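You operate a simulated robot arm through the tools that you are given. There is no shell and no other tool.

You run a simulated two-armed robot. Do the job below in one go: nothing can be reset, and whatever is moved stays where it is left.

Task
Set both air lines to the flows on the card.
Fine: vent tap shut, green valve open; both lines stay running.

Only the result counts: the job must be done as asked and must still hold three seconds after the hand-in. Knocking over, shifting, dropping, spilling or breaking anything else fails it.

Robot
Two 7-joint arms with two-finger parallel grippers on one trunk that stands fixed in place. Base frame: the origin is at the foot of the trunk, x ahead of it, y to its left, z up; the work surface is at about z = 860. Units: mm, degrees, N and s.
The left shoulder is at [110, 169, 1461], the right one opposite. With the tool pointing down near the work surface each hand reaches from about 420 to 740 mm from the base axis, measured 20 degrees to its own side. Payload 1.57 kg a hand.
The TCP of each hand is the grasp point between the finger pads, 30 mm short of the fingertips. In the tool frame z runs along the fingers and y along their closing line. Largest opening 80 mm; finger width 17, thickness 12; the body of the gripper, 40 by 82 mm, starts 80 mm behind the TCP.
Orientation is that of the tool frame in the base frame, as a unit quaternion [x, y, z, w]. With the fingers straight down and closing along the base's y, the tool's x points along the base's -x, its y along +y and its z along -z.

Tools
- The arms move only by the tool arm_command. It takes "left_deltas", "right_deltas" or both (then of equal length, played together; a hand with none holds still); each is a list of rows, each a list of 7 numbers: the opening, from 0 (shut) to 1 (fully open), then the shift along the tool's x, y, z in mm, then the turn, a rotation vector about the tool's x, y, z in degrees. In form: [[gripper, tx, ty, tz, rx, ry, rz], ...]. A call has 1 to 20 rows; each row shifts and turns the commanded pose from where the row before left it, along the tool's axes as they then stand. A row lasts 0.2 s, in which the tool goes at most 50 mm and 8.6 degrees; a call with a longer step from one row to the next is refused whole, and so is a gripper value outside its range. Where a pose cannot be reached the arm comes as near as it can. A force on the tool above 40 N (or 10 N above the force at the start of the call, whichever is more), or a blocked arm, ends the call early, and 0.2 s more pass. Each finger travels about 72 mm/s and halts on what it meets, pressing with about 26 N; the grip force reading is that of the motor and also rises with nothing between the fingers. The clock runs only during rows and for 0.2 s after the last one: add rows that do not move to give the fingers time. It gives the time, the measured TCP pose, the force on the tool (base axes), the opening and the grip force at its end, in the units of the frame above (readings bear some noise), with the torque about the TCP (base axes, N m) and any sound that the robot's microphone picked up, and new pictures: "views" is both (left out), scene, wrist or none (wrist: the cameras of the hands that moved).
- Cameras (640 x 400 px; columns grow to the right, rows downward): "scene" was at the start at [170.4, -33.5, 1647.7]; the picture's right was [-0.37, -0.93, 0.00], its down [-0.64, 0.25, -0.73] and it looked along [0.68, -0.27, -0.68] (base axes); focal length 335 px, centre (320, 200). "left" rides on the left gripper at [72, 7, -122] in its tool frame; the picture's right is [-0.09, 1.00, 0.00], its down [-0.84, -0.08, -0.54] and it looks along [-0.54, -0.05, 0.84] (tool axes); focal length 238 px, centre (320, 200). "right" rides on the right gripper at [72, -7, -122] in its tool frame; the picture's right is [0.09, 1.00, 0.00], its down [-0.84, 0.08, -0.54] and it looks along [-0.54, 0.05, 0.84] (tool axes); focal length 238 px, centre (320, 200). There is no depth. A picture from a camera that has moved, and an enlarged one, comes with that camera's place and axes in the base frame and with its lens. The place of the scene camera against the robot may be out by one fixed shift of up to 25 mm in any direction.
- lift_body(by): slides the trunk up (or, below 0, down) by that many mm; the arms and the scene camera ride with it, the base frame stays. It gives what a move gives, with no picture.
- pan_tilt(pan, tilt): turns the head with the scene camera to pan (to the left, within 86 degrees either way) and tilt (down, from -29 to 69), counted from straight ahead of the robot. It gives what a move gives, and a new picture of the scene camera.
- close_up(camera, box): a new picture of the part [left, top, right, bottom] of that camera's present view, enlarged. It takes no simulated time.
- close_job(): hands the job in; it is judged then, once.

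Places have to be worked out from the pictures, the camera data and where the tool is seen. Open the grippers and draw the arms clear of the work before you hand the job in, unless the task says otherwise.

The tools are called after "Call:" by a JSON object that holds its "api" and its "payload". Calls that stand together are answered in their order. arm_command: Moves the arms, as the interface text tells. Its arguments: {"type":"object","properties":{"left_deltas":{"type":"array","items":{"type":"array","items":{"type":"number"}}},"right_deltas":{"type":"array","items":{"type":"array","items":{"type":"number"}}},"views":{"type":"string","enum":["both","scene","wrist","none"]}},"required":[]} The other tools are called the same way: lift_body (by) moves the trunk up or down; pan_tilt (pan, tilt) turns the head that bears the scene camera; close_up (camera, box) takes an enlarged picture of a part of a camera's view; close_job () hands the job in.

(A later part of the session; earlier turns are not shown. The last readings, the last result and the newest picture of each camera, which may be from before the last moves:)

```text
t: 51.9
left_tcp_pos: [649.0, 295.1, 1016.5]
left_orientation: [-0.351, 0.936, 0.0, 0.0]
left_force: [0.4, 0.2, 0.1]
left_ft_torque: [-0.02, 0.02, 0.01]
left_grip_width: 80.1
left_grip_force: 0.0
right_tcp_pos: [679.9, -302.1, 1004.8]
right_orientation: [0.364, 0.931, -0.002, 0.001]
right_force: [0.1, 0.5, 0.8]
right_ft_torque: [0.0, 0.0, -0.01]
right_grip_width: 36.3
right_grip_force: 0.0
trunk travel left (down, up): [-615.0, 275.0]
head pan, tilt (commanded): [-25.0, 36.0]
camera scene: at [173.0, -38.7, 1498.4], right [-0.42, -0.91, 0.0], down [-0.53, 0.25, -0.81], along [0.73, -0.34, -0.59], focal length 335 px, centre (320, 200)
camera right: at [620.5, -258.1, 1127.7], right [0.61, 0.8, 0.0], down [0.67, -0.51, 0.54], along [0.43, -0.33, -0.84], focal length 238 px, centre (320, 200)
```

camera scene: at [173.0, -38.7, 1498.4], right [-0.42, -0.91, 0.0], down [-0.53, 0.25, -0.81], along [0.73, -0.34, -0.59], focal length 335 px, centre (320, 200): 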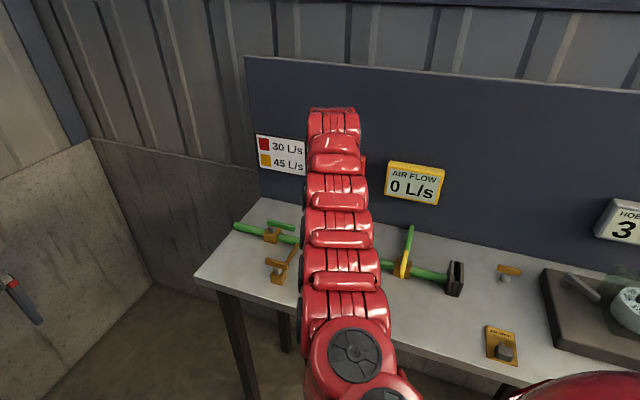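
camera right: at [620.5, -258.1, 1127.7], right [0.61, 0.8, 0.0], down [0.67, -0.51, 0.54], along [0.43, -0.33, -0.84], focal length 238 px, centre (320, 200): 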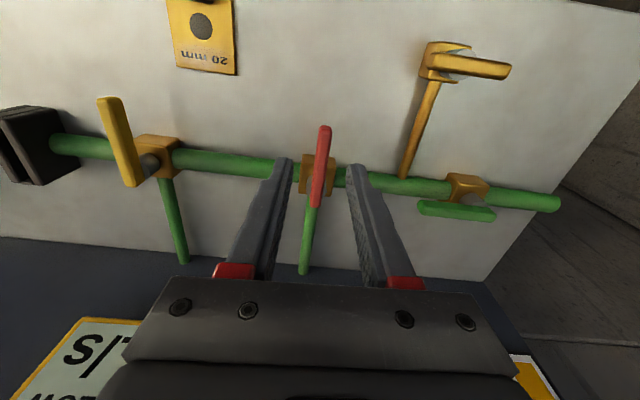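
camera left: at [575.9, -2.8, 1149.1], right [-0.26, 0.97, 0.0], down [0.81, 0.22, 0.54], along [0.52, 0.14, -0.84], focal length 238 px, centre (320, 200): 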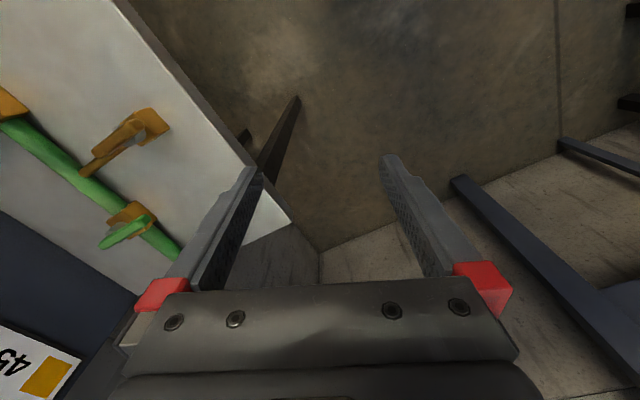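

The red lever is right between the fingers. I zoom in to fix its line before descending.

Call:
{"api": "close_up", "payload": {"camera": "right", "box": [240, 110, 400, 210]}}

```text
4.00 times, centred on (320, 160) of right
camera zoom: at [620.5, -258.1, 1127.7], right [0.61, 0.8, 0.0], down [0.67, -0.51, 0.54], along [0.43, -0.33, -0.84], focal length 953 px, centre (320, 360)
```

zoom: 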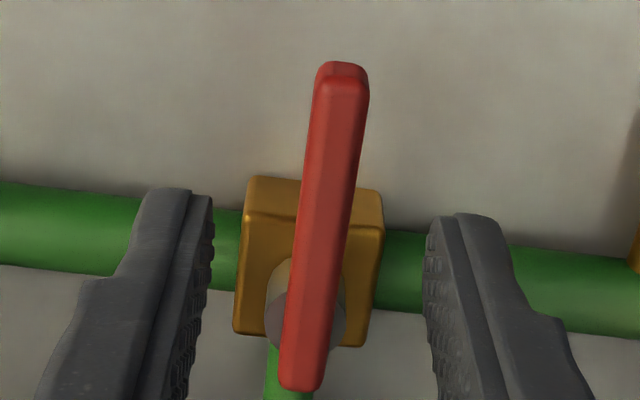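

The red lever is lined up within 3 mm. Since the right arm hides the red gauge from the head camera here, I first turn the left hand so its wrist camera can watch the gauges from the left.

Call:
{"api": "arm_command", "payload": {"left_deltas": [[1, 0, 0, 0, 0, 0, 8.4], [1, 0, 0, 0, 0, 0, 8.4], [1, 0, 0, 0, 0, 0, 8.4], [1, 0, 0, 0, 0, 0, 8.4], [1, 0, 0, 0, 0, 0, 8.4], [1, 0, 0, 0, 0, 0, 8.4], [1, 0, 0, 0, 0, 0, 8.4], [1, 0, 0, 0, 0, 0, 8.4], [1, 0, 0, 0, 0, -8.4, 0], [1, 0, 0, 0, 0, -8.4, 0], [1, 0, 0, 0, 0, -8.4, 0], [1, 0, 0, 0, 0, -8.4, 0]], "views": "wrist"}}

```text
t: 54.5
left_tcp_pos: [680.0, 330.7, 1017.0]
left_orientation: [0.217, 0.932, -0.066, 0.282]
left_force: [0.3, -0.3, -0.7]
left_ft_torque: [0.01, -0.01, 0.01]
left_grip_width: 79.9
left_grip_force: 0.0
left hand out of reach, approached as far as the arm can: row 10, 11
right_tcp_pos: [679.8, -303.7, 1004.3]
right_orientation: [0.363, 0.932, -0.001, 0.001]
right_force: [1.0, -0.1, 0.1]
right_ft_torque: [0.0, 0.01, 0.0]
right_grip_width: 35.9
right_grip_force: 0.0
trunk travel left (down, up): [-615.0, 275.0]
head pan, tilt (commanded): [-25.0, 36.0]
camera left: at [569.2, 392.9, 1077.8], right [0.51, 0.86, 0.05], down [0.32, -0.24, 0.92], along [0.8, -0.45, -0.4], focal length 238 px, centre (320, 200)
```

left: 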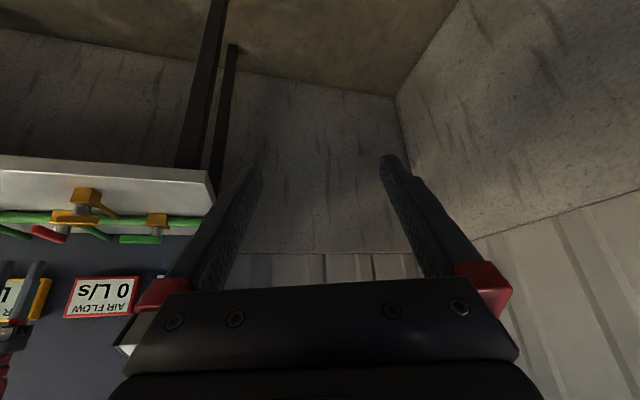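

The left wrist camera sees the red gauge (upside down) and part of the yellow one. I yaw it 15° more toward the gauges.

Call:
{"api": "arm_command", "payload": {"left_deltas": [[1, 0, 0, 0, 4.6, 0, 7.0], [1, 0, 0, 0, 4.6, 0, 7.0], [1, 0, 0, 0, 0, 0, 0]], "views": "wrist"}}

Call:
{"api": "close_up", "payload": {"camera": "left", "box": [0, 180, 256, 340]}}

```text
t: 55.3
left_tcp_pos: [680.3, 332.9, 1015.2]
left_orientation: [0.351, 0.891, -0.105, 0.269]
left_force: [-0.7, 0.6, -0.6]
left_ft_torque: [0.01, -0.01, -0.01]
left_grip_width: 80.0
left_grip_force: 0.1
right_tcp_pos: [678.7, -302.7, 1005.1]
right_orientation: [0.363, 0.932, -0.001, 0.001]
right_force: [-0.9, -0.6, 0.3]
right_ft_torque: [0.01, 0.0, -0.01]
right_grip_width: 36.0
right_grip_force: 0.1
trunk travel left (down, up): [-615.0, 275.0]
head pan, tilt (commanded): [-25.0, 36.0]
camera left: at [592.2, 423.4, 1077.8], right [0.74, 0.68, 0.05], down [0.24, -0.33, 0.91], along [0.64, -0.66, -0.4], focal length 238 px, centre (320, 200)
```

left: 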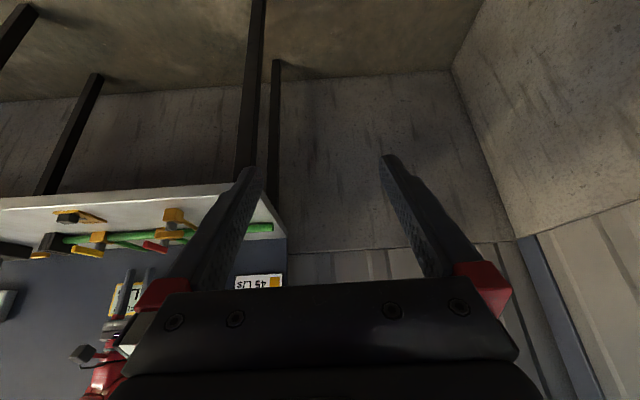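

```text
2.50 times, centred on (128, 260) of left
camera zoom: at [592.2, 423.4, 1077.8], right [0.74, 0.68, 0.05], down [0.24, -0.33, 0.91], along [0.64, -0.66, -0.4], focal length 596 px, centre (800, 50)
```

zoom: 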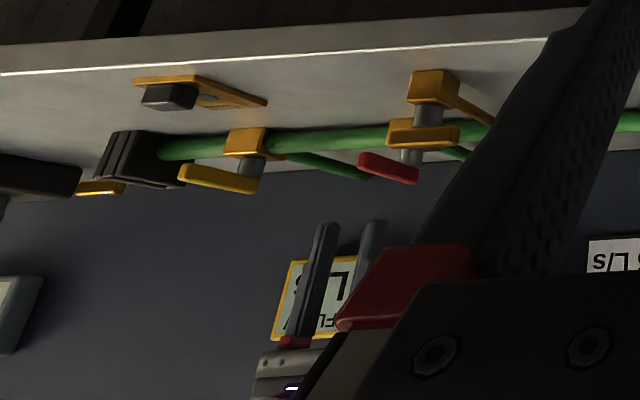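

That hides the red gauge behind the left gripper, so I turn back to the earlier view, which showed it well.

Call:
{"api": "arm_command", "payload": {"left_deltas": [[1, 0, 0, 0, -4.6, 0, -7.0], [1, 0, 0, 0, -4.6, 0, -7.0], [1, 0, 0, 0, 0, 0, 0]], "views": "none"}}

Call:
{"api": "close_up", "payload": {"camera": "left", "box": [0, 160, 256, 320]}}

```text
t: 56.1
left_tcp_pos: [679.0, 332.8, 1016.4]
left_orientation: [0.215, 0.933, -0.066, 0.281]
left_force: [0.2, 0.2, 0.2]
left_ft_torque: [-0.02, 0.01, 0.05]
left_grip_width: 80.0
left_grip_force: 0.2
right_tcp_pos: [678.9, -302.3, 1004.9]
right_orientation: [0.363, 0.932, -0.001, 0.001]
right_force: [0.5, -0.4, 0.4]
right_ft_torque: [0.02, 0.0, -0.01]
right_grip_width: 36.2
right_grip_force: 0.1
trunk travel left (down, up): [-615.0, 275.0]
head pan, tilt (commanded): [-25.0, 36.0]
```

```text
2.50 times, centred on (128, 240) of left
camera zoom: at [569.4, 394.6, 1077.8], right [0.51, 0.86, 0.05], down [0.32, -0.24, 0.91], along [0.8, -0.45, -0.4], focal length 596 px, centre (800, 100)
```

zoom: 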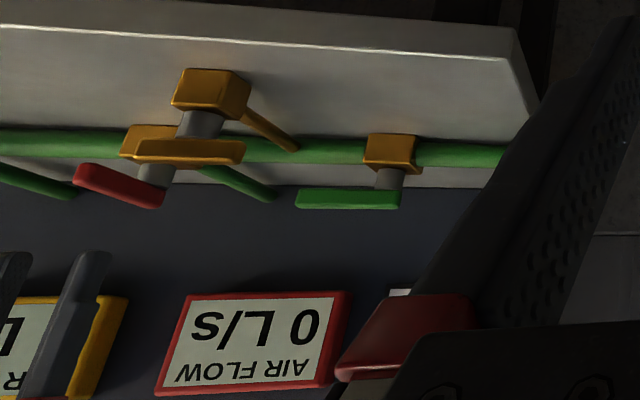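

The left camera now shows the red gauge clearly. I lower the right hand onto the red lever with the fingers about 32 mm apart, then narrow them.

Call:
{"api": "arm_command", "payload": {"right_deltas": [[0.4, 0, 2, 0, 0, 0, 0], [0.4, 0, 0, 22, 0, 0, 0], [0.4, 0, 0, 22, 0, 0, 0], [0.4, 0, 0, 22, 0, 0, 0], [0.22, 0, 0, 0, 0, 0, 0], [0.22, 0, 0, 0, 0, 0, 0]], "views": "wrist"}}

Call:
{"api": "close_up", "payload": {"camera": "right", "box": [240, 110, 400, 210]}}

```text
t: 57.5
left_tcp_pos: [680.1, 330.0, 1016.8]
left_orientation: [0.216, 0.933, -0.066, 0.282]
left_force: [-0.3, 0.3, -0.2]
left_ft_torque: [0.01, 0.03, -0.04]
left_grip_width: 80.4
left_grip_force: 0.0
right_tcp_pos: [680.0, -301.2, 938.3]
right_orientation: [0.364, 0.931, -0.001, 0.001]
right_force: [0.1, 0.3, 0.3]
right_ft_torque: [-0.01, -0.05, 0.01]
right_grip_width: 17.8
right_grip_force: 0.0
trunk travel left (down, up): [-615.0, 275.0]
head pan, tilt (commanded): [-25.0, 36.0]
camera right: at [621.3, -257.7, 1061.6], right [0.61, 0.79, 0.0], down [0.67, -0.51, 0.54], along [0.43, -0.33, -0.84], focal length 238 px, centre (320, 200)
```

right: 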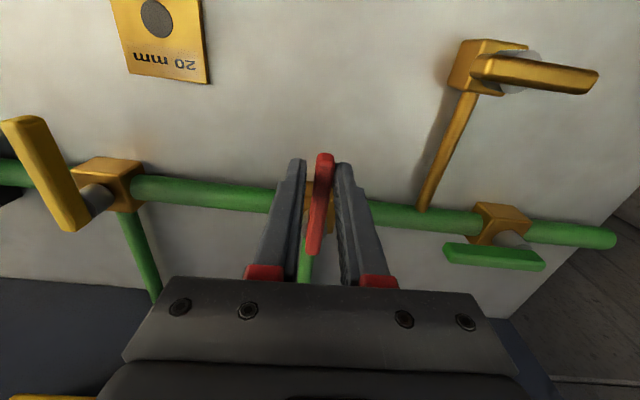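

```text
4.00 times, centred on (320, 160) of right
camera zoom: at [621.3, -257.7, 1061.6], right [0.61, 0.79, 0.0], down [0.67, -0.51, 0.54], along [0.43, -0.33, -0.84], focal length 953 px, centre (320, 360)
```

zoom: 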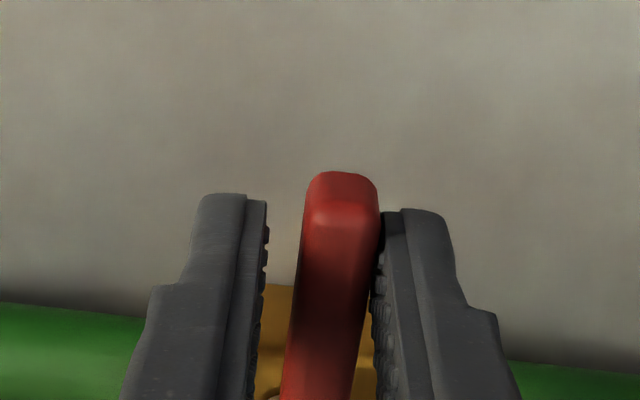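

The red lever is straddled. I turn it counter-clockwise about its stem by 10° and read both gauges.

Call:
{"api": "arm_command", "payload": {"right_deltas": [[0.22, 0, -2, 0, 0, 0, 0], [0.22, -0.36, -4.45, 0, 0, 0, -5], [0.22, -0.36, -4.45, 0, 0, 0, -5], [0.22, 0, 0, 0, 0, 0, 0]], "views": "scene"}}

Call:
{"api": "close_up", "payload": {"camera": "left", "box": [0, 160, 256, 320]}}

```text
t: 58.5
left_tcp_pos: [679.4, 331.1, 1015.8]
left_orientation: [0.216, 0.933, -0.065, 0.282]
left_force: [-0.7, 1.0, -0.6]
left_ft_torque: [-0.01, 0.02, -0.01]
left_grip_width: 80.0
left_grip_force: 0.0
right_tcp_pos: [673.5, -310.6, 939.3]
right_orientation: [0.281, 0.96, -0.002, 0.001]
right_force: [0.0, 0.9, 0.1]
right_ft_torque: [-0.01, -0.03, -0.05]
right_grip_width: 18.1
right_grip_force: 0.4
trunk travel left (down, up): [-615.0, 275.0]
head pan, tilt (commanded): [-25.0, 36.0]
camera scene: at [173.1, -39.3, 1498.4], right [-0.42, -0.91, 0.0], down [-0.53, 0.25, -0.81], along [0.73, -0.34, -0.59], focal length 335 px, centre (320, 200)
```

scene: 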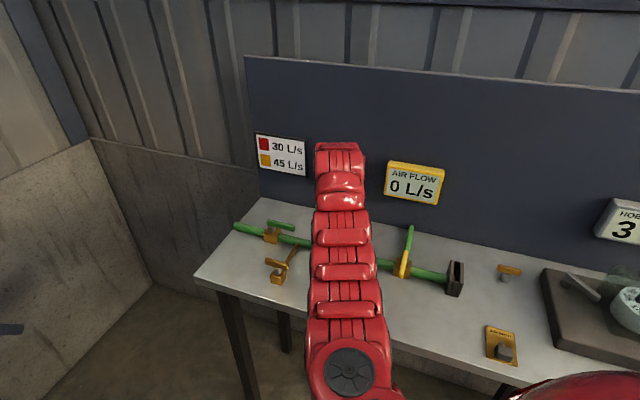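

```text
2.50 times, centred on (128, 240) of left
camera zoom: at [569.7, 394.2, 1077.8], right [0.51, 0.86, 0.05], down [0.32, -0.24, 0.91], along [0.8, -0.45, -0.4], focal length 596 px, centre (800, 100)
```

zoom: 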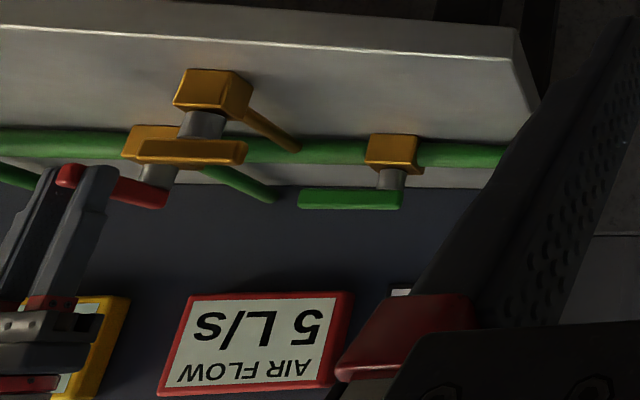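

The red gauge reads 5 L/s at about 10° of opening, so counter-clockwise opens it and air is flowing. I open it another 20°.

Call:
{"api": "arm_command", "payload": {"right_deltas": [[0.22, -0.4, -4.45, 0, 0, 0, -5], [0.22, -0.4, -4.45, 0, 0, 0, -5], [0.22, -0.4, -4.45, 0, 0, 0, -5], [0.22, -0.4, -4.45, 0, 0, 0, -5], [0.22, 0, 0, 0, 0, 0, 0]], "views": "scene"}}

Call:
{"api": "close_up", "payload": {"camera": "left", "box": [0, 160, 256, 320]}}

```text
t: 59.7
left_tcp_pos: [679.7, 331.9, 1015.2]
left_orientation: [0.215, 0.933, -0.064, 0.281]
left_force: [0.7, 0.1, -0.7]
left_ft_torque: [0.0, -0.02, 0.05]
left_grip_width: 80.1
left_grip_force: 0.1
right_tcp_pos: [668.2, -327.6, 939.4]
right_orientation: [0.11, 0.994, -0.002, -0.001]
right_force: [0.6, 0.9, -0.3]
right_ft_torque: [0.02, 0.0, 0.02]
right_grip_width: 18.4
right_grip_force: 0.1
trunk travel left (down, up): [-615.0, 275.0]
head pan, tilt (commanded): [-25.0, 36.0]
camera scene: at [172.9, -39.4, 1498.4], right [-0.42, -0.91, 0.0], down [-0.53, 0.25, -0.81], along [0.73, -0.34, -0.59], focal length 335 px, centre (320, 200)
```

scene: 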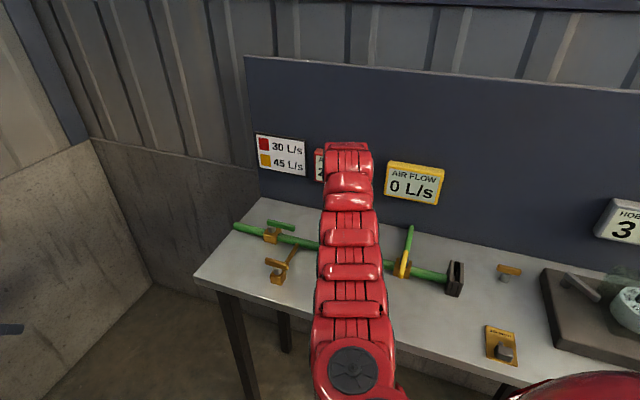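

```text
2.50 times, centred on (128, 240) of left
camera zoom: at [569.6, 394.1, 1077.8], right [0.51, 0.86, 0.05], down [0.32, -0.24, 0.91], along [0.8, -0.45, -0.4], focal length 596 px, centre (800, 100)
```

zoom: 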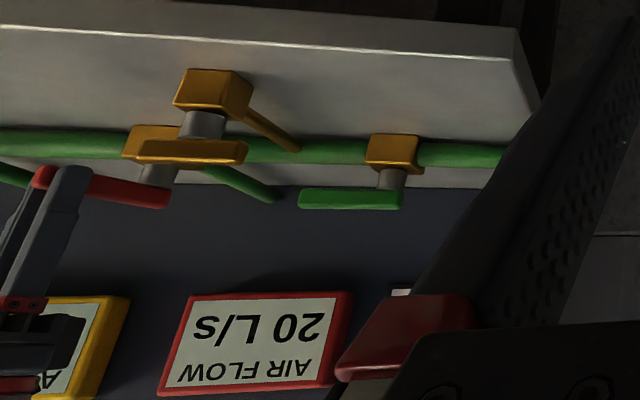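

Red reads 20 L/s at about 29°. I open it a further 10°.

Call:
{"api": "arm_command", "payload": {"right_deltas": [[0.22, -0.4, -4.45, 0, 0, 0, -5], [0.22, -0.4, -4.45, 0, 0, 0, -5], [0.22, 0, 0, 0, 0, 0, 0]], "views": "none"}}

Call:
{"api": "close_up", "payload": {"camera": "left", "box": [0, 220, 160, 320]}}

```text
t: 60.5
left_tcp_pos: [679.1, 333.0, 1015.5]
left_orientation: [0.216, 0.933, -0.065, 0.282]
left_force: [-0.4, -0.3, 1.1]
left_ft_torque: [0.01, 0.02, -0.01]
left_grip_width: 80.1
left_grip_force: 0.0
right_tcp_pos: [666.1, -336.9, 938.7]
right_orientation: [0.024, 1.0, -0.003, 0.0]
right_force: [-0.5, 1.0, -0.8]
right_ft_torque: [0.04, 0.01, 0.05]
right_grip_width: 18.3
right_grip_force: 0.1
trunk travel left (down, up): [-615.0, 275.0]
head pan, tilt (commanded): [-25.0, 36.0]
```

```text
4.00 times, centred on (80, 270) of left
camera zoom: at [569.6, 394.1, 1077.8], right [0.51, 0.86, 0.05], down [0.32, -0.24, 0.91], along [0.8, -0.45, -0.4], focal length 953 px, centre (1280, -80)
```

zoom: 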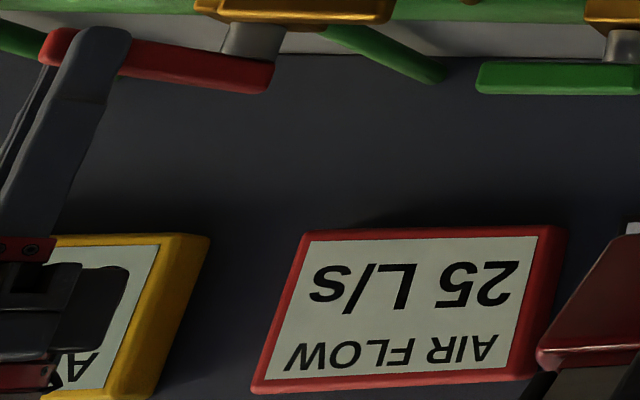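

Red reads 25 L/s at about 39°; the display seems to step in fives. I add 6° more.

Call:
{"api": "arm_command", "payload": {"right_deltas": [[0.22, -0.2, -2.7, 0, 0, 0, -3], [0.22, -0.2, -2.7, 0, 0, 0, -3], [0.22, 0, 0, 0, 0, 0, 0]], "views": "none"}}

Call:
{"api": "close_up", "payload": {"camera": "left", "box": [0, 220, 160, 320]}}

```text
t: 61.3
left_tcp_pos: [679.4, 331.9, 1015.3]
left_orientation: [0.216, 0.933, -0.066, 0.282]
left_force: [0.0, 0.7, 0.7]
left_ft_torque: [0.01, -0.01, 0.01]
left_grip_width: 80.2
left_grip_force: 0.2
right_tcp_pos: [666.8, -342.5, 939.0]
right_orientation: [-0.03, 1.0, -0.002, 0.0]
right_force: [-0.3, 1.2, 0.7]
right_ft_torque: [0.05, 0.01, -0.07]
right_grip_width: 18.8
right_grip_force: 0.3
trunk travel left (down, up): [-615.0, 275.0]
head pan, tilt (commanded): [-25.0, 36.0]
```

```text
4.00 times, centred on (80, 270) of left
camera zoom: at [569.6, 394.2, 1077.8], right [0.51, 0.86, 0.05], down [0.32, -0.24, 0.91], along [0.8, -0.45, -0.4], focal length 953 px, centre (1280, -80)
```

zoom: 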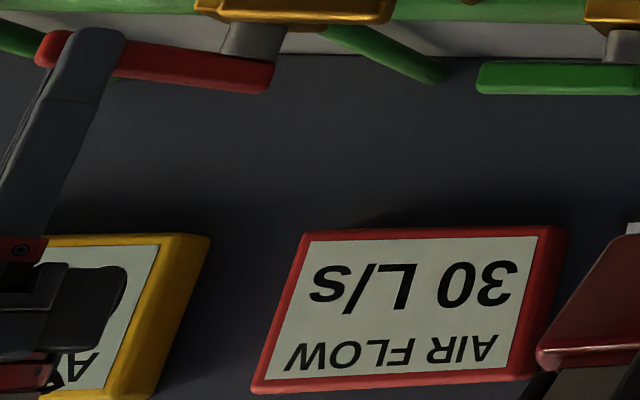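

Red reads 30 L/s with its lever about 46° open. I release it, rise, and travel to the yellow lever with the fingers turned back along the pipe.

Call:
{"api": "arm_command", "payload": {"right_deltas": [[0.3, 0, 2.5, 0, 0, 0, 0], [0.4, 0, 0, 0, 0, 0, 0], [0.4, 0, 0, -30, 0, 0, 0], [0.4, 0, 0, -32, 0, 0, 0], [0.4, 0, 0, 0, 0, 0, 7.7], [0.4, 0, 0, 0, 0, 0, 7.7], [0.4, 0, 0, 0, 0, 0, 7.7], [0.4, 0, 0, 0, 0, 0, 7.7], [0.4, 0, 0, 0, 0, 0, 7.7], [0.4, 0, 0, 0, 0, 0, 7.7], [0.4, 5.65, -35.8, 0, 0, 0, 0], [0.4, 5.65, -35.8, 0, 0, 0, 0], [0.4, 5.65, -35.8, 0, 0, 0, 0], [0.4, 5.65, -35.8, 0, 0, 0, 0], [0.4, 0, 0, 0, 0, 0, 0]], "views": "both"}}

Call:
{"api": "close_up", "payload": {"camera": "left", "box": [0, 160, 256, 320]}}

```text
t: 64.5
left_tcp_pos: [679.7, 332.3, 1015.6]
left_orientation: [0.216, 0.932, -0.065, 0.282]
left_force: [0.0, 0.6, 0.3]
left_ft_torque: [0.0, -0.02, -0.01]
left_grip_width: 80.0
left_grip_force: 0.0
right_tcp_pos: [572.2, -413.9, 1001.4]
right_orientation: [0.365, 0.931, -0.001, 0.0]
right_force: [0.4, -1.0, -0.2]
right_ft_torque: [0.0, -0.01, 0.02]
right_grip_width: 31.9
right_grip_force: 0.0
right hand out of reach, approached as far as the arm can: row 14
trunk travel left (down, up): [-615.0, 275.0]
head pan, tilt (commanded): [-25.0, 36.0]
camera scene: at [173.0, -39.5, 1498.3], right [-0.42, -0.91, 0.0], down [-0.53, 0.25, -0.81], along [0.73, -0.34, -0.59], focal length 335 px, centre (320, 200)
camera right: at [513.4, -369.6, 1124.4], right [0.61, 0.79, 0.0], down [0.67, -0.51, 0.54], along [0.43, -0.33, -0.84], focal length 238 px, centre (320, 200)
```

scene: 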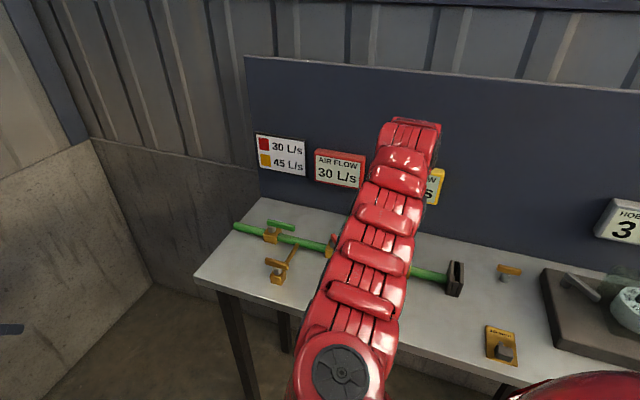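
right: 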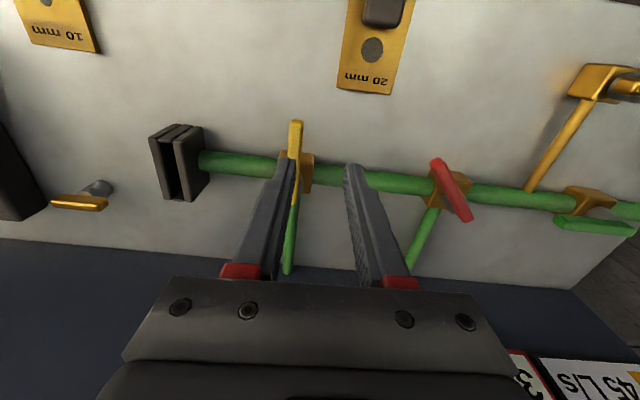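

```text
2.50 times, centred on (128, 240) of left
camera zoom: at [569.6, 394.2, 1077.8], right [0.51, 0.86, 0.05], down [0.32, -0.24, 0.91], along [0.8, -0.45, -0.4], focal length 596 px, centre (800, 100)
```

zoom: 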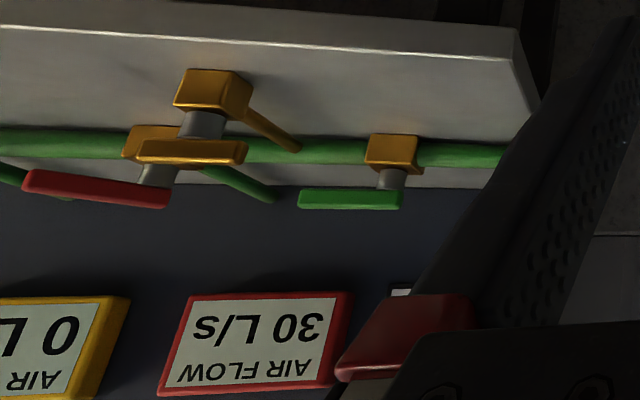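

Both gauges are readable from the left camera (red 30, yellow 0). The right arm is at its inner reach here, so I raise the trunk 60 mm and then finish the shift to the yellow lever.

Call:
{"api": "lift_body", "payload": {"by": 60}}

Call:
{"api": "arm_command", "payload": {"right_deltas": [[0.4, 0.6, -13, 0, 0, 0, 0], [0.4, 0.6, -13, 0, 0, 0, 0], [0.4, 0, 0, 25, 0, 0, 0], [0.4, 0, 0, 25, 0, 0, 0], [0.4, 0, 0, 0, 0, 0, 0]], "views": "wrist"}}

Call:
{"api": "close_up", "payload": {"camera": "right", "box": [240, 110, 400, 210]}}

Call:
{"api": "close_up", "payload": {"camera": "left", "box": [0, 180, 256, 340]}}

```text
t: 65.5
left_tcp_pos: [680.2, 331.8, 1075.7]
left_orientation: [0.216, 0.933, -0.065, 0.282]
left_force: [0.3, -0.8, -0.3]
left_ft_torque: [0.01, 0.02, 0.0]
left_grip_width: 80.0
left_grip_force: 0.2
right_tcp_pos: [571.9, -414.4, 1060.9]
right_orientation: [0.365, 0.931, -0.002, 0.0]
right_force: [0.7, -0.9, -0.2]
right_ft_torque: [-0.03, -0.01, 0.02]
right_grip_width: 32.3
right_grip_force: 0.0
trunk travel left (down, up): [-675.0, 215.0]
head pan, tilt (commanded): [-25.0, 36.0]
```

```text
t: 66.7
left_tcp_pos: [680.0, 332.6, 1075.4]
left_orientation: [0.217, 0.933, -0.065, 0.281]
left_force: [0.2, -0.5, -0.2]
left_ft_torque: [0.0, -0.02, 0.03]
left_grip_width: 79.5
left_grip_force: 0.0
right_tcp_pos: [572.1, -413.8, 1061.6]
right_orientation: [0.365, 0.931, 0.0, 0.0]
right_force: [0.2, 0.1, 0.0]
right_ft_torque: [0.0, -0.02, -0.02]
right_grip_width: 32.2
right_grip_force: 0.0
right hand out of reach, approached as far as the arm can: row 1, 2, 3, 4
trunk travel left (down, up): [-675.0, 215.0]
head pan, tilt (commanded): [-25.0, 36.0]
camera right: at [513.5, -369.7, 1184.4], right [0.61, 0.79, 0.0], down [0.67, -0.51, 0.54], along [0.43, -0.33, -0.84], focal length 238 px, centre (320, 200)
```

right: 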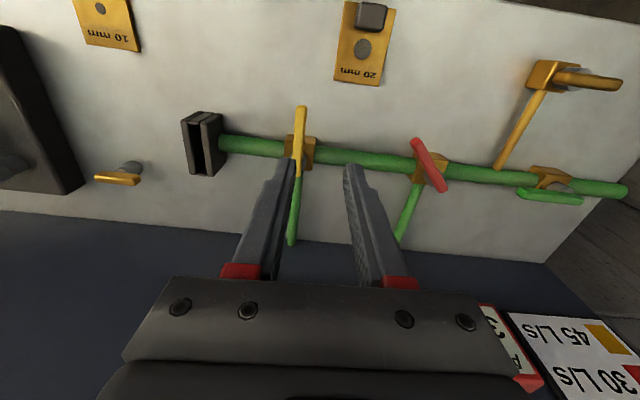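

```text
4.00 times, centred on (320, 160) of right
camera zoom: at [513.5, -369.7, 1184.4], right [0.61, 0.79, 0.0], down [0.67, -0.51, 0.54], along [0.43, -0.33, -0.84], focal length 953 px, centre (320, 360)
```

zoom: 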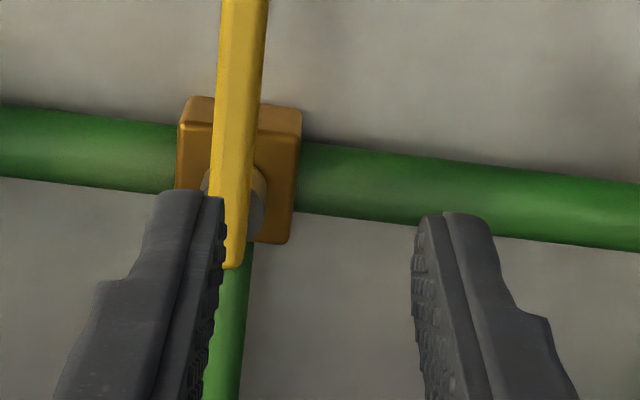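

```text
2.50 times, centred on (128, 260) of left
camera zoom: at [569.6, 394.0, 1137.9], right [0.51, 0.86, 0.05], down [0.32, -0.24, 0.91], along [0.8, -0.45, -0.4], focal length 596 px, centre (800, 50)
```

zoom: 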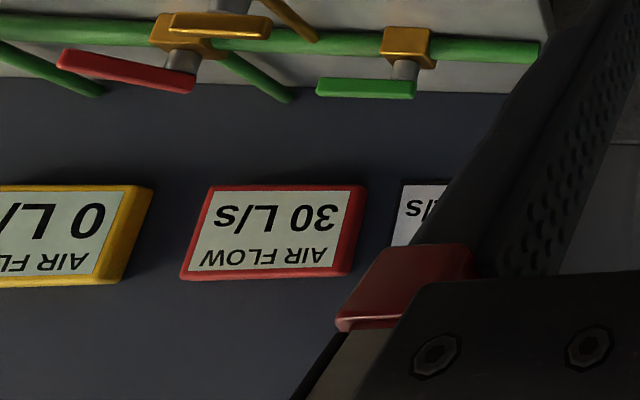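

The hand is at its inner limit at this height, so I go straight down 65 mm first (tips still above the levers) and then shift along the pipe.

Call:
{"api": "arm_command", "payload": {"right_deltas": [[0.4, 0, 0, 22, 0, 0, 0], [0.4, 0, 0, 22, 0, 0, 0], [0.4, 0, 0, 21, 0, 0, 0], [0.4, 0, -12, 0, 0, 0, 0], [0.4, 0, -12, 0, 0, 0, 0], [0.4, 0, 0, 0, 0, 0, 0]], "views": "wrist"}}

Call:
{"api": "close_up", "payload": {"camera": "right", "box": [240, 110, 400, 210]}}

```text
t: 68.1
left_tcp_pos: [678.9, 330.4, 1075.5]
left_orientation: [0.216, 0.933, -0.066, 0.281]
left_force: [-0.2, 0.2, 0.5]
left_ft_torque: [0.01, 0.01, 0.0]
left_grip_width: 79.8
left_grip_force: 0.0
right_tcp_pos: [571.6, -414.5, 1061.8]
right_orientation: [0.366, 0.931, -0.001, -0.001]
right_force: [-0.9, 0.1, -0.3]
right_ft_torque: [0.01, 0.04, -0.01]
right_grip_width: 32.0
right_grip_force: 0.0
right hand out of reach, approached as far as the arm can: row 1, 2, 3, 4, 5
trunk travel left (down, up): [-675.0, 215.0]
head pan, tilt (commanded): [-25.0, 36.0]
camera right: at [513.5, -369.7, 1184.4], right [0.61, 0.79, 0.0], down [0.67, -0.51, 0.54], along [0.43, -0.33, -0.84], focal length 238 px, centre (320, 200)
```

right: 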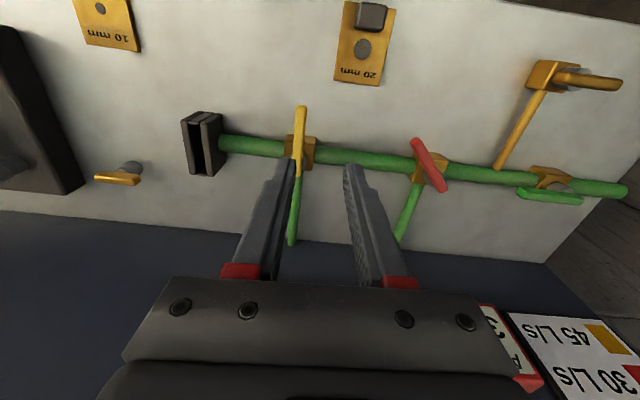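

```text
4.00 times, centred on (320, 160) of right
camera zoom: at [513.5, -369.7, 1184.4], right [0.61, 0.79, 0.0], down [0.67, -0.51, 0.54], along [0.43, -0.33, -0.84], focal length 953 px, centre (320, 360)
```

zoom: 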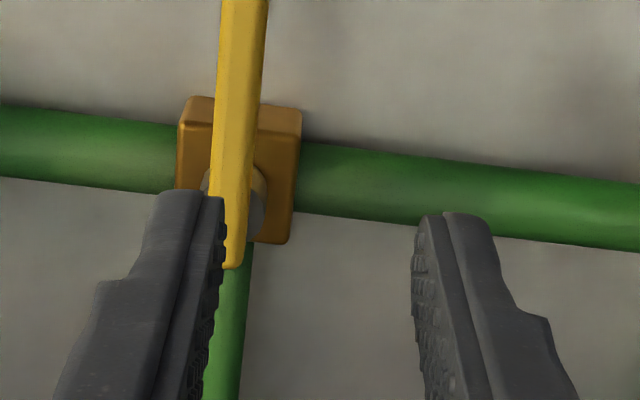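

Even straight down is refused, so a wrist joint must be at its limit with this yaw. I yaw the hand 26° counter-clockwise (the direction it will turn anyway) and try the shift again.

Call:
{"api": "arm_command", "payload": {"right_deltas": [[0.5, 0, 0, 0, 0, 0, -8.5], [0.5, 0, 0, 0, 0, 0, -8.5], [0.5, 0, 0, 0, 0, 0, -8.5], [0.5, 0, 0, 15, 0, 0, 0], [0.5, 0, 0, 15, 0, 0, 0]], "views": "none"}}

```text
t: 69.3
left_tcp_pos: [678.9, 333.4, 1076.0]
left_orientation: [0.217, 0.932, -0.065, 0.281]
left_force: [-0.4, 0.5, -1.1]
left_ft_torque: [0.0, 0.05, -0.01]
left_grip_width: 80.1
left_grip_force: 0.0
right_tcp_pos: [571.6, -414.1, 1061.9]
right_orientation: [0.15, 0.989, 0.0, 0.0]
right_force: [0.0, 0.2, 0.1]
right_ft_torque: [-0.02, -0.02, 0.0]
right_grip_width: 39.8
right_grip_force: 0.0
right hand out of reach, approached as far as the arm can: row 4, 5
trunk travel left (down, up): [-675.0, 215.0]
head pan, tilt (commanded): [-25.0, 36.0]
```

Yaw turned fine but going down is still refused. I test moving outward a little first, then down, to get the arm away from this joint limit.

Call:
{"api": "arm_command", "payload": {"right_deltas": [[0.5, -15, -12, 0, 0, 0, 0], [0.5, -15, -12, 0, 0, 0, 0], [0.5, 0, 0, 10, 0, 0, 0], [0.5, 0, 0, 10, 0, 0, 0], [0.5, 0, 0, 10, 0, 0, 0], [0.5, 0, 0, 10, 0, 0, 0]], "views": "scene"}}

```text
t: 70.7
left_tcp_pos: [679.1, 332.4, 1076.4]
left_orientation: [0.216, 0.933, -0.065, 0.281]
left_force: [0.3, 0.2, 0.9]
left_ft_torque: [-0.02, -0.03, -0.04]
left_grip_width: 80.3
left_grip_force: 0.0
right_tcp_pos: [593.6, -444.8, 1021.9]
right_orientation: [0.15, 0.989, -0.001, -0.001]
right_force: [-1.0, -0.1, -0.7]
right_ft_torque: [0.02, -0.01, -0.01]
right_grip_width: 40.0
right_grip_force: 0.0
trunk travel left (down, up): [-675.0, 215.0]
head pan, tilt (commanded): [-25.0, 36.0]
camera scene: at [173.1, -39.7, 1558.3], right [-0.42, -0.91, 0.0], down [-0.53, 0.25, -0.81], along [0.73, -0.34, -0.59], focal length 335 px, centre (320, 200)
```

scene: 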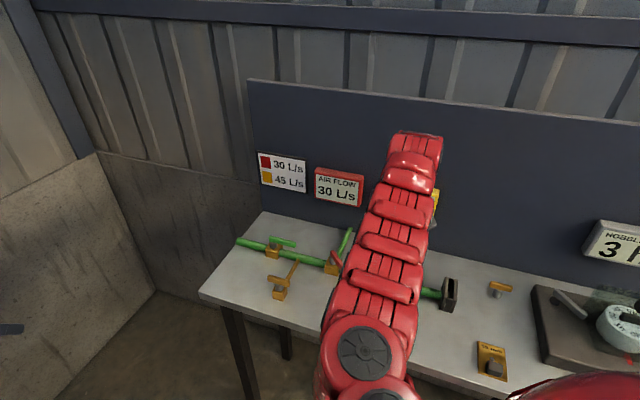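

Outward-then-down works. I go down to z about 985, then inward above the yellow lever's outer half.

Call:
{"api": "arm_command", "payload": {"right_deltas": [[0.5, 0, 0, 18, 0, 0, 0], [0.5, 0, 0, 18, 0, 0, 0], [0.5, 17, -2, 0, 0, 0, 0], [0.5, 17, -2, 0, 0, 0, 0], [0.5, 0, 0, 0, 0, 0, 0]], "views": "wrist"}}

Call:
{"api": "close_up", "payload": {"camera": "right", "box": [240, 110, 400, 210]}}

```text
t: 71.9
left_tcp_pos: [679.9, 331.5, 1075.8]
left_orientation: [0.216, 0.933, -0.066, 0.281]
left_force: [-0.3, 0.3, -0.1]
left_ft_torque: [-0.05, 0.05, 0.0]
left_grip_width: 80.0
left_grip_force: 0.1
right_tcp_pos: [571.0, -440.3, 985.9]
right_orientation: [0.15, 0.989, -0.001, -0.001]
right_force: [-0.6, 0.4, -0.7]
right_ft_torque: [-0.03, -0.03, 0.0]
right_grip_width: 40.1
right_grip_force: 0.1
right hand out of reach, approached as far as the arm can: row 4
trunk travel left (down, up): [-675.0, 215.0]
head pan, tilt (commanded): [-25.0, 36.0]
camera right: at [497.6, -425.0, 1108.3], right [0.21, 0.98, 0.0], down [0.82, -0.17, 0.54], along [0.53, -0.11, -0.84], focal length 238 px, centre (320, 200)
```

right: 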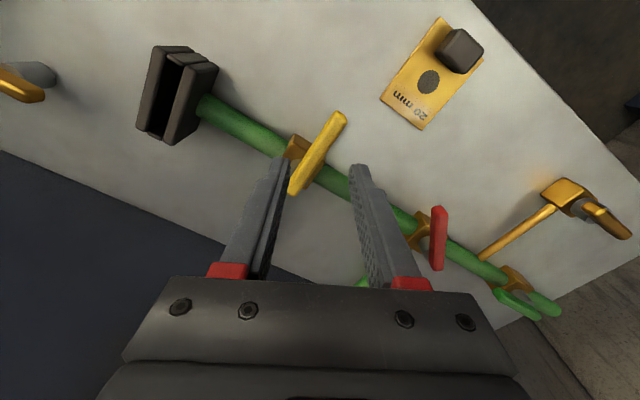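

```text
4.00 times, centred on (320, 160) of right
camera zoom: at [497.6, -425.0, 1108.3], right [0.21, 0.98, 0.0], down [0.82, -0.17, 0.54], along [0.53, -0.11, -0.84], focal length 953 px, centre (320, 360)
```

zoom: 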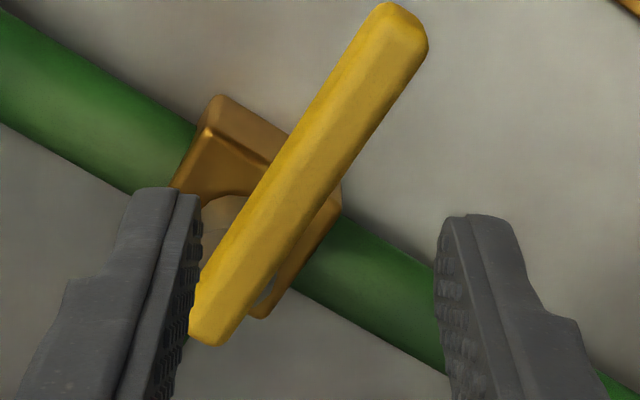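

I place the yellow pivot at (591,-463) and the lever at 136°, still shut. To get further out on the lever I need more inward reach, so I raise the trunk 60 mm again and lower the hand by the same amount, then shift inward.

Call:
{"api": "lift_body", "payload": {"by": 60}}

Call:
{"api": "arm_command", "payload": {"right_deltas": [[0.6, -10, 0, 18, 0, 0, 0], [0.6, 0, 0, 20, 0, 0, 0], [0.6, 0, 0, 20, 0, 0, 0], [0.6, 10, 0, 0, 0, 0, 0], [0.6, 8, 2, 0, 0, 0, 0], [0.6, 8, 2, 0, 0, 0, 0], [0.6, 0, 0, 0, 0, 0, 0]], "views": "wrist"}}

Call:
{"api": "close_up", "payload": {"camera": "right", "box": [240, 110, 400, 210]}}

Call:
{"api": "close_up", "payload": {"camera": "left", "box": [0, 120, 256, 280]}}

```text
t: 72.9
left_tcp_pos: [679.4, 332.5, 1135.5]
left_orientation: [0.216, 0.932, -0.066, 0.282]
left_force: [0.0, -1.5, -1.2]
left_ft_torque: [0.0, -0.04, -0.01]
left_grip_width: 80.0
left_grip_force: 0.0
right_tcp_pos: [569.4, -440.7, 1045.4]
right_orientation: [0.151, 0.989, -0.001, -0.001]
right_force: [1.1, 0.0, 0.2]
right_ft_torque: [0.01, 0.0, 0.02]
right_grip_width: 40.0
right_grip_force: 0.0
trunk travel left (down, up): [-735.0, 155.0]
head pan, tilt (commanded): [-25.0, 36.0]
```

```text
t: 74.5
left_tcp_pos: [679.3, 331.4, 1136.0]
left_orientation: [0.216, 0.933, -0.066, 0.282]
left_force: [-0.7, 0.2, -0.1]
left_ft_torque: [-0.01, 0.0, -0.01]
left_grip_width: 80.0
left_grip_force: 0.1
right_tcp_pos: [563.9, -438.1, 987.0]
right_orientation: [0.15, 0.989, -0.001, -0.003]
right_force: [-0.3, 0.3, -0.4]
right_ft_torque: [-0.04, 0.04, 0.02]
right_grip_width: 48.0
right_grip_force: 0.1
right hand out of reach, approached as far as the arm can: row 6
trunk travel left (down, up): [-735.0, 155.0]
head pan, tilt (commanded): [-25.0, 36.0]
camera right: at [491.7, -423.0, 1109.5], right [0.21, 0.98, 0.0], down [0.82, -0.17, 0.54], along [0.53, -0.11, -0.84], focal length 238 px, centre (320, 200)
```

right: 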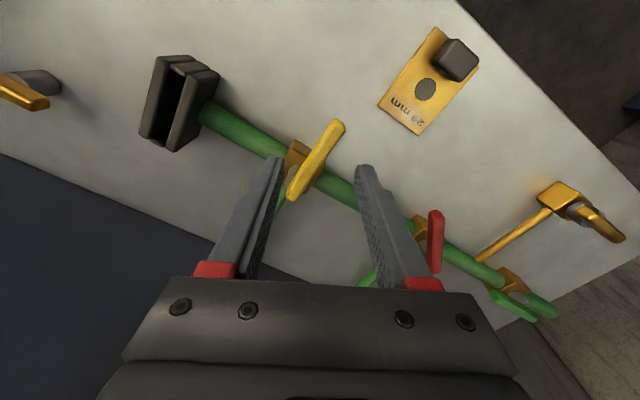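

```text
4.00 times, centred on (320, 160) of right
camera zoom: at [491.7, -423.0, 1109.5], right [0.21, 0.98, 0.0], down [0.82, -0.17, 0.54], along [0.53, -0.11, -0.84], focal length 953 px, centre (320, 360)
```

zoom: 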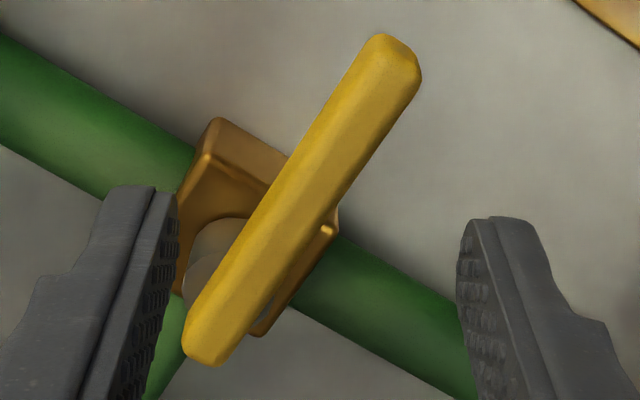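

```text
2.50 times, centred on (128, 200) of left
camera zoom: at [569.4, 393.9, 1198.1], right [0.51, 0.86, 0.05], down [0.32, -0.24, 0.91], along [0.8, -0.45, -0.4], focal length 596 px, centre (800, 200)
```

zoom: 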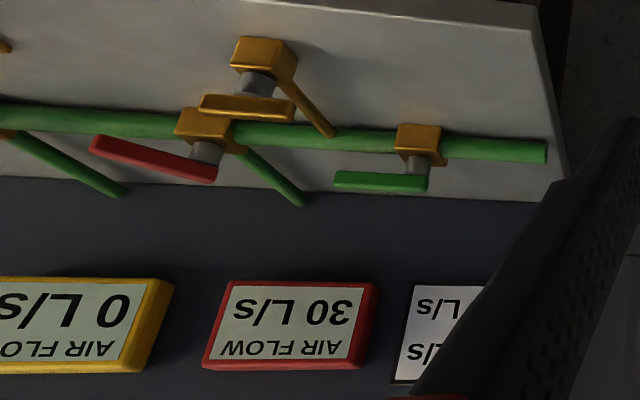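

I am centred over the lever 37 mm from its stem, and the left camera sees both gauges. I lower to z about 940 to straddle it.

Call:
{"api": "arm_command", "payload": {"right_deltas": [[0.6, 0, 0, 16, 0, 0, 0], [0.6, 0, 0, 16, 0, 0, 0], [0.6, 3, 1, 15, 0, 0, 0], [0.6, 0, 0, 0, 0, 0, 0]], "views": "wrist"}}

Call:
{"api": "close_up", "payload": {"camera": "right", "box": [220, 110, 420, 235]}}

```text
t: 75.5
left_tcp_pos: [678.6, 332.0, 1133.8]
left_orientation: [0.216, 0.932, -0.065, 0.282]
left_force: [-0.6, 0.3, 0.3]
left_ft_torque: [-0.02, 0.0, 0.01]
left_grip_width: 79.8
left_grip_force: 0.0
right_tcp_pos: [560.7, -435.6, 938.7]
right_orientation: [0.15, 0.989, -0.001, -0.001]
right_force: [-0.6, 0.1, -0.5]
right_ft_torque: [0.02, 0.0, 0.02]
right_grip_width: 48.0
right_grip_force: 0.1
trunk travel left (down, up): [-735.0, 155.0]
head pan, tilt (commanded): [-25.0, 36.0]
camera right: at [489.4, -421.0, 1062.4], right [0.21, 0.98, 0.0], down [0.82, -0.17, 0.54], along [0.53, -0.11, -0.84], focal length 238 px, centre (320, 200)
```

right: 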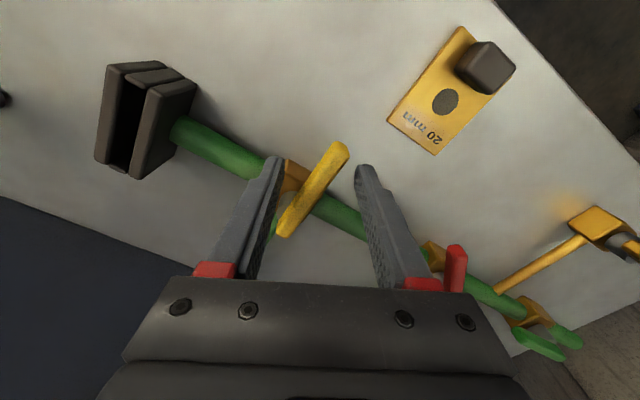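

```text
3.20 times, centred on (320, 172) of right
camera zoom: at [489.4, -421.0, 1062.4], right [0.21, 0.98, 0.0], down [0.82, -0.17, 0.54], along [0.53, -0.11, -0.84], focal length 763 px, centre (320, 288)
```

zoom: 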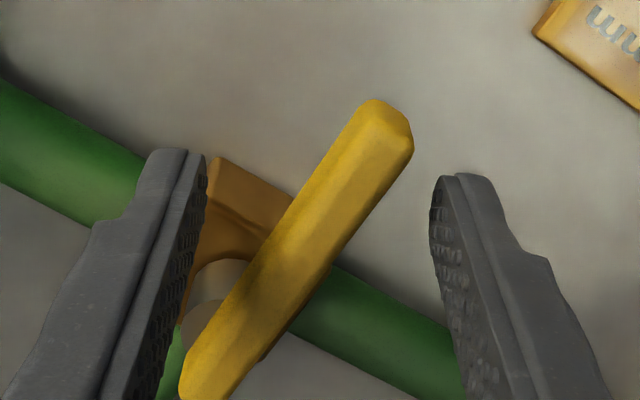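

Straddled, 41 mm from the stem. I narrow the fingers to about 34 mm and sweep the hand sideways so the lever opens by roughly 25°.

Call:
{"api": "arm_command", "payload": {"right_deltas": [[0.42, 0, 0, 0, 0, 0, 0], [0.42, 0.8, -5.6, 0, 0, 0, 0], [0.42, 0.8, -5.6, 0, 0, 0, 0], [0.42, 0.8, -5.6, 0, 0, 0, 0], [0.42, 0.8, -5.6, 0, 0, 0, 0], [0.42, 0.8, -5.6, 0, 0, 0, 0], [0.42, 0, 0, 0, 0, 0, 0]], "views": "wrist"}}

Call:
{"api": "close_up", "payload": {"camera": "right", "box": [220, 110, 420, 235]}}

Call:
{"api": "close_up", "payload": {"camera": "left", "box": [0, 120, 256, 280]}}

```text
t: 77.1
left_tcp_pos: [680.4, 332.1, 1135.0]
left_orientation: [0.216, 0.933, -0.065, 0.282]
left_force: [0.9, 0.2, -0.7]
left_ft_torque: [-0.02, -0.02, -0.01]
left_grip_width: 80.2
left_grip_force: 0.0
right_tcp_pos: [548.1, -460.7, 940.8]
right_orientation: [0.151, 0.989, -0.002, -0.001]
right_force: [0.5, 2.5, 0.5]
right_ft_torque: [0.04, 0.0, -0.02]
right_grip_width: 35.1
right_grip_force: 1.0
trunk travel left (down, up): [-735.0, 155.0]
head pan, tilt (commanded): [-25.0, 36.0]
camera right: at [477.1, -446.7, 1062.4], right [0.21, 0.98, 0.0], down [0.82, -0.17, 0.54], along [0.53, -0.11, -0.84], focal length 238 px, centre (320, 200)
```

right: 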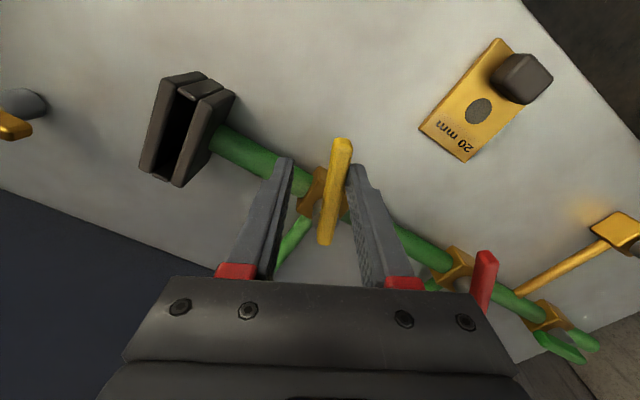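

```text
3.20 times, centred on (320, 172) of right
camera zoom: at [477.1, -446.7, 1062.4], right [0.21, 0.98, 0.0], down [0.82, -0.17, 0.54], along [0.53, -0.11, -0.84], focal length 763 px, centre (320, 288)
```

zoom: 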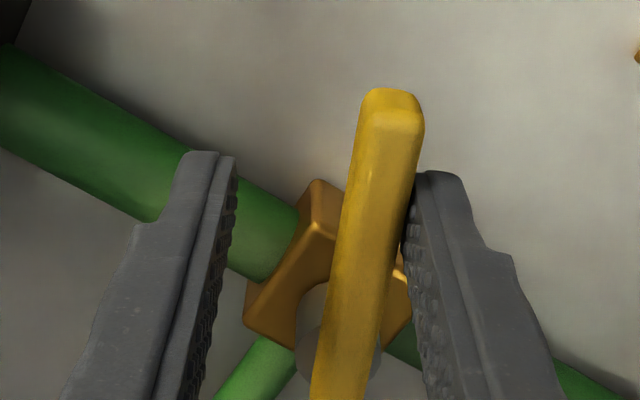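

```text
2.50 times, centred on (128, 200) of left
camera zoom: at [569.7, 394.3, 1197.7], right [0.51, 0.86, 0.05], down [0.32, -0.24, 0.91], along [0.8, -0.45, -0.4], focal length 596 px, centre (800, 200)
```

zoom: 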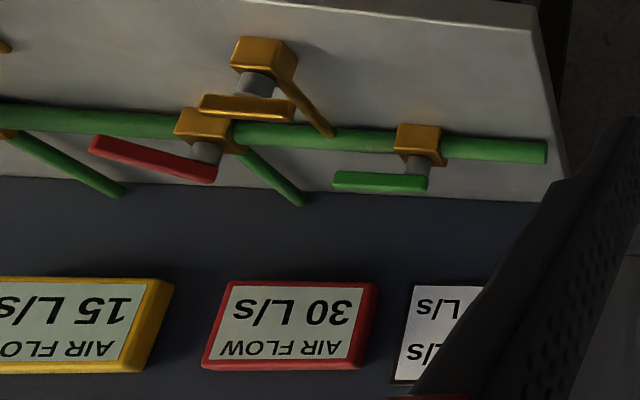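

Yellow reads 15 L/s and red stays at 30. I turn yellow a further 20°, rotating the hand about its stem.

Call:
{"api": "arm_command", "payload": {"right_deltas": [[0.42, -1.07, -3.6, 0, 0, 0, -5], [0.42, -1.07, -3.6, 0, 0, 0, -5], [0.42, -1.07, -3.6, 0, 0, 0, -5], [0.42, -1.07, -3.6, 0, 0, 0, -5], [0.42, 0, 0, 0, 0, 0, 0]], "views": "wrist"}}

Call:
{"api": "close_up", "payload": {"camera": "left", "box": [0, 120, 256, 280]}}

```text
t: 78.3
left_tcp_pos: [679.6, 331.2, 1134.5]
left_orientation: [0.216, 0.933, -0.065, 0.282]
left_force: [-0.1, -0.1, -0.6]
left_ft_torque: [0.0, -0.04, -0.03]
left_grip_width: 79.8
left_grip_force: 0.0
right_tcp_pos: [550.4, -476.5, 939.6]
right_orientation: [-0.024, 1.0, -0.001, -0.002]
right_force: [0.3, 0.7, -0.2]
right_ft_torque: [0.04, -0.03, 0.0]
right_grip_width: 34.7
right_grip_force: 0.6
trunk travel left (down, up): [-735.0, 155.0]
head pan, tilt (commanded): [-25.0, 36.0]
camera right: at [478.3, -486.7, 1062.5], right [-0.14, 0.99, 0.0], down [0.83, 0.12, 0.54], along [0.53, 0.07, -0.84], focal length 238 px, centre (320, 200)
```

right: 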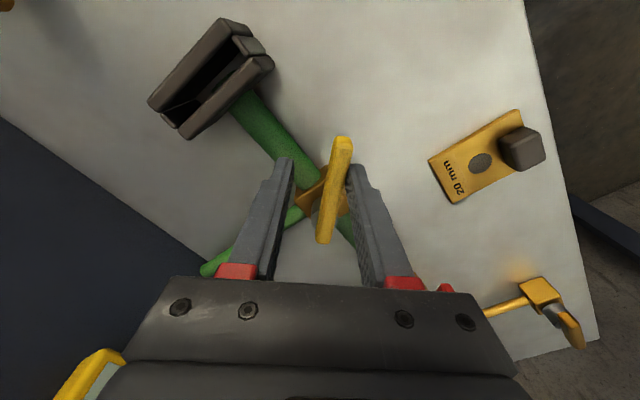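

```text
2.50 times, centred on (128, 200) of left
camera zoom: at [569.7, 394.2, 1197.7], right [0.51, 0.86, 0.05], down [0.32, -0.24, 0.91], along [0.8, -0.45, -0.4], focal length 596 px, centre (800, 200)
```

zoom: 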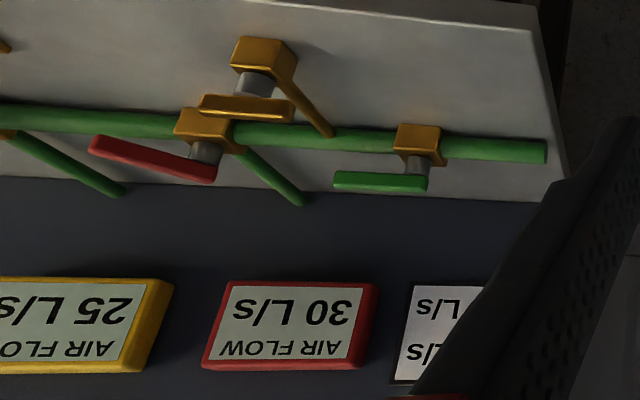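

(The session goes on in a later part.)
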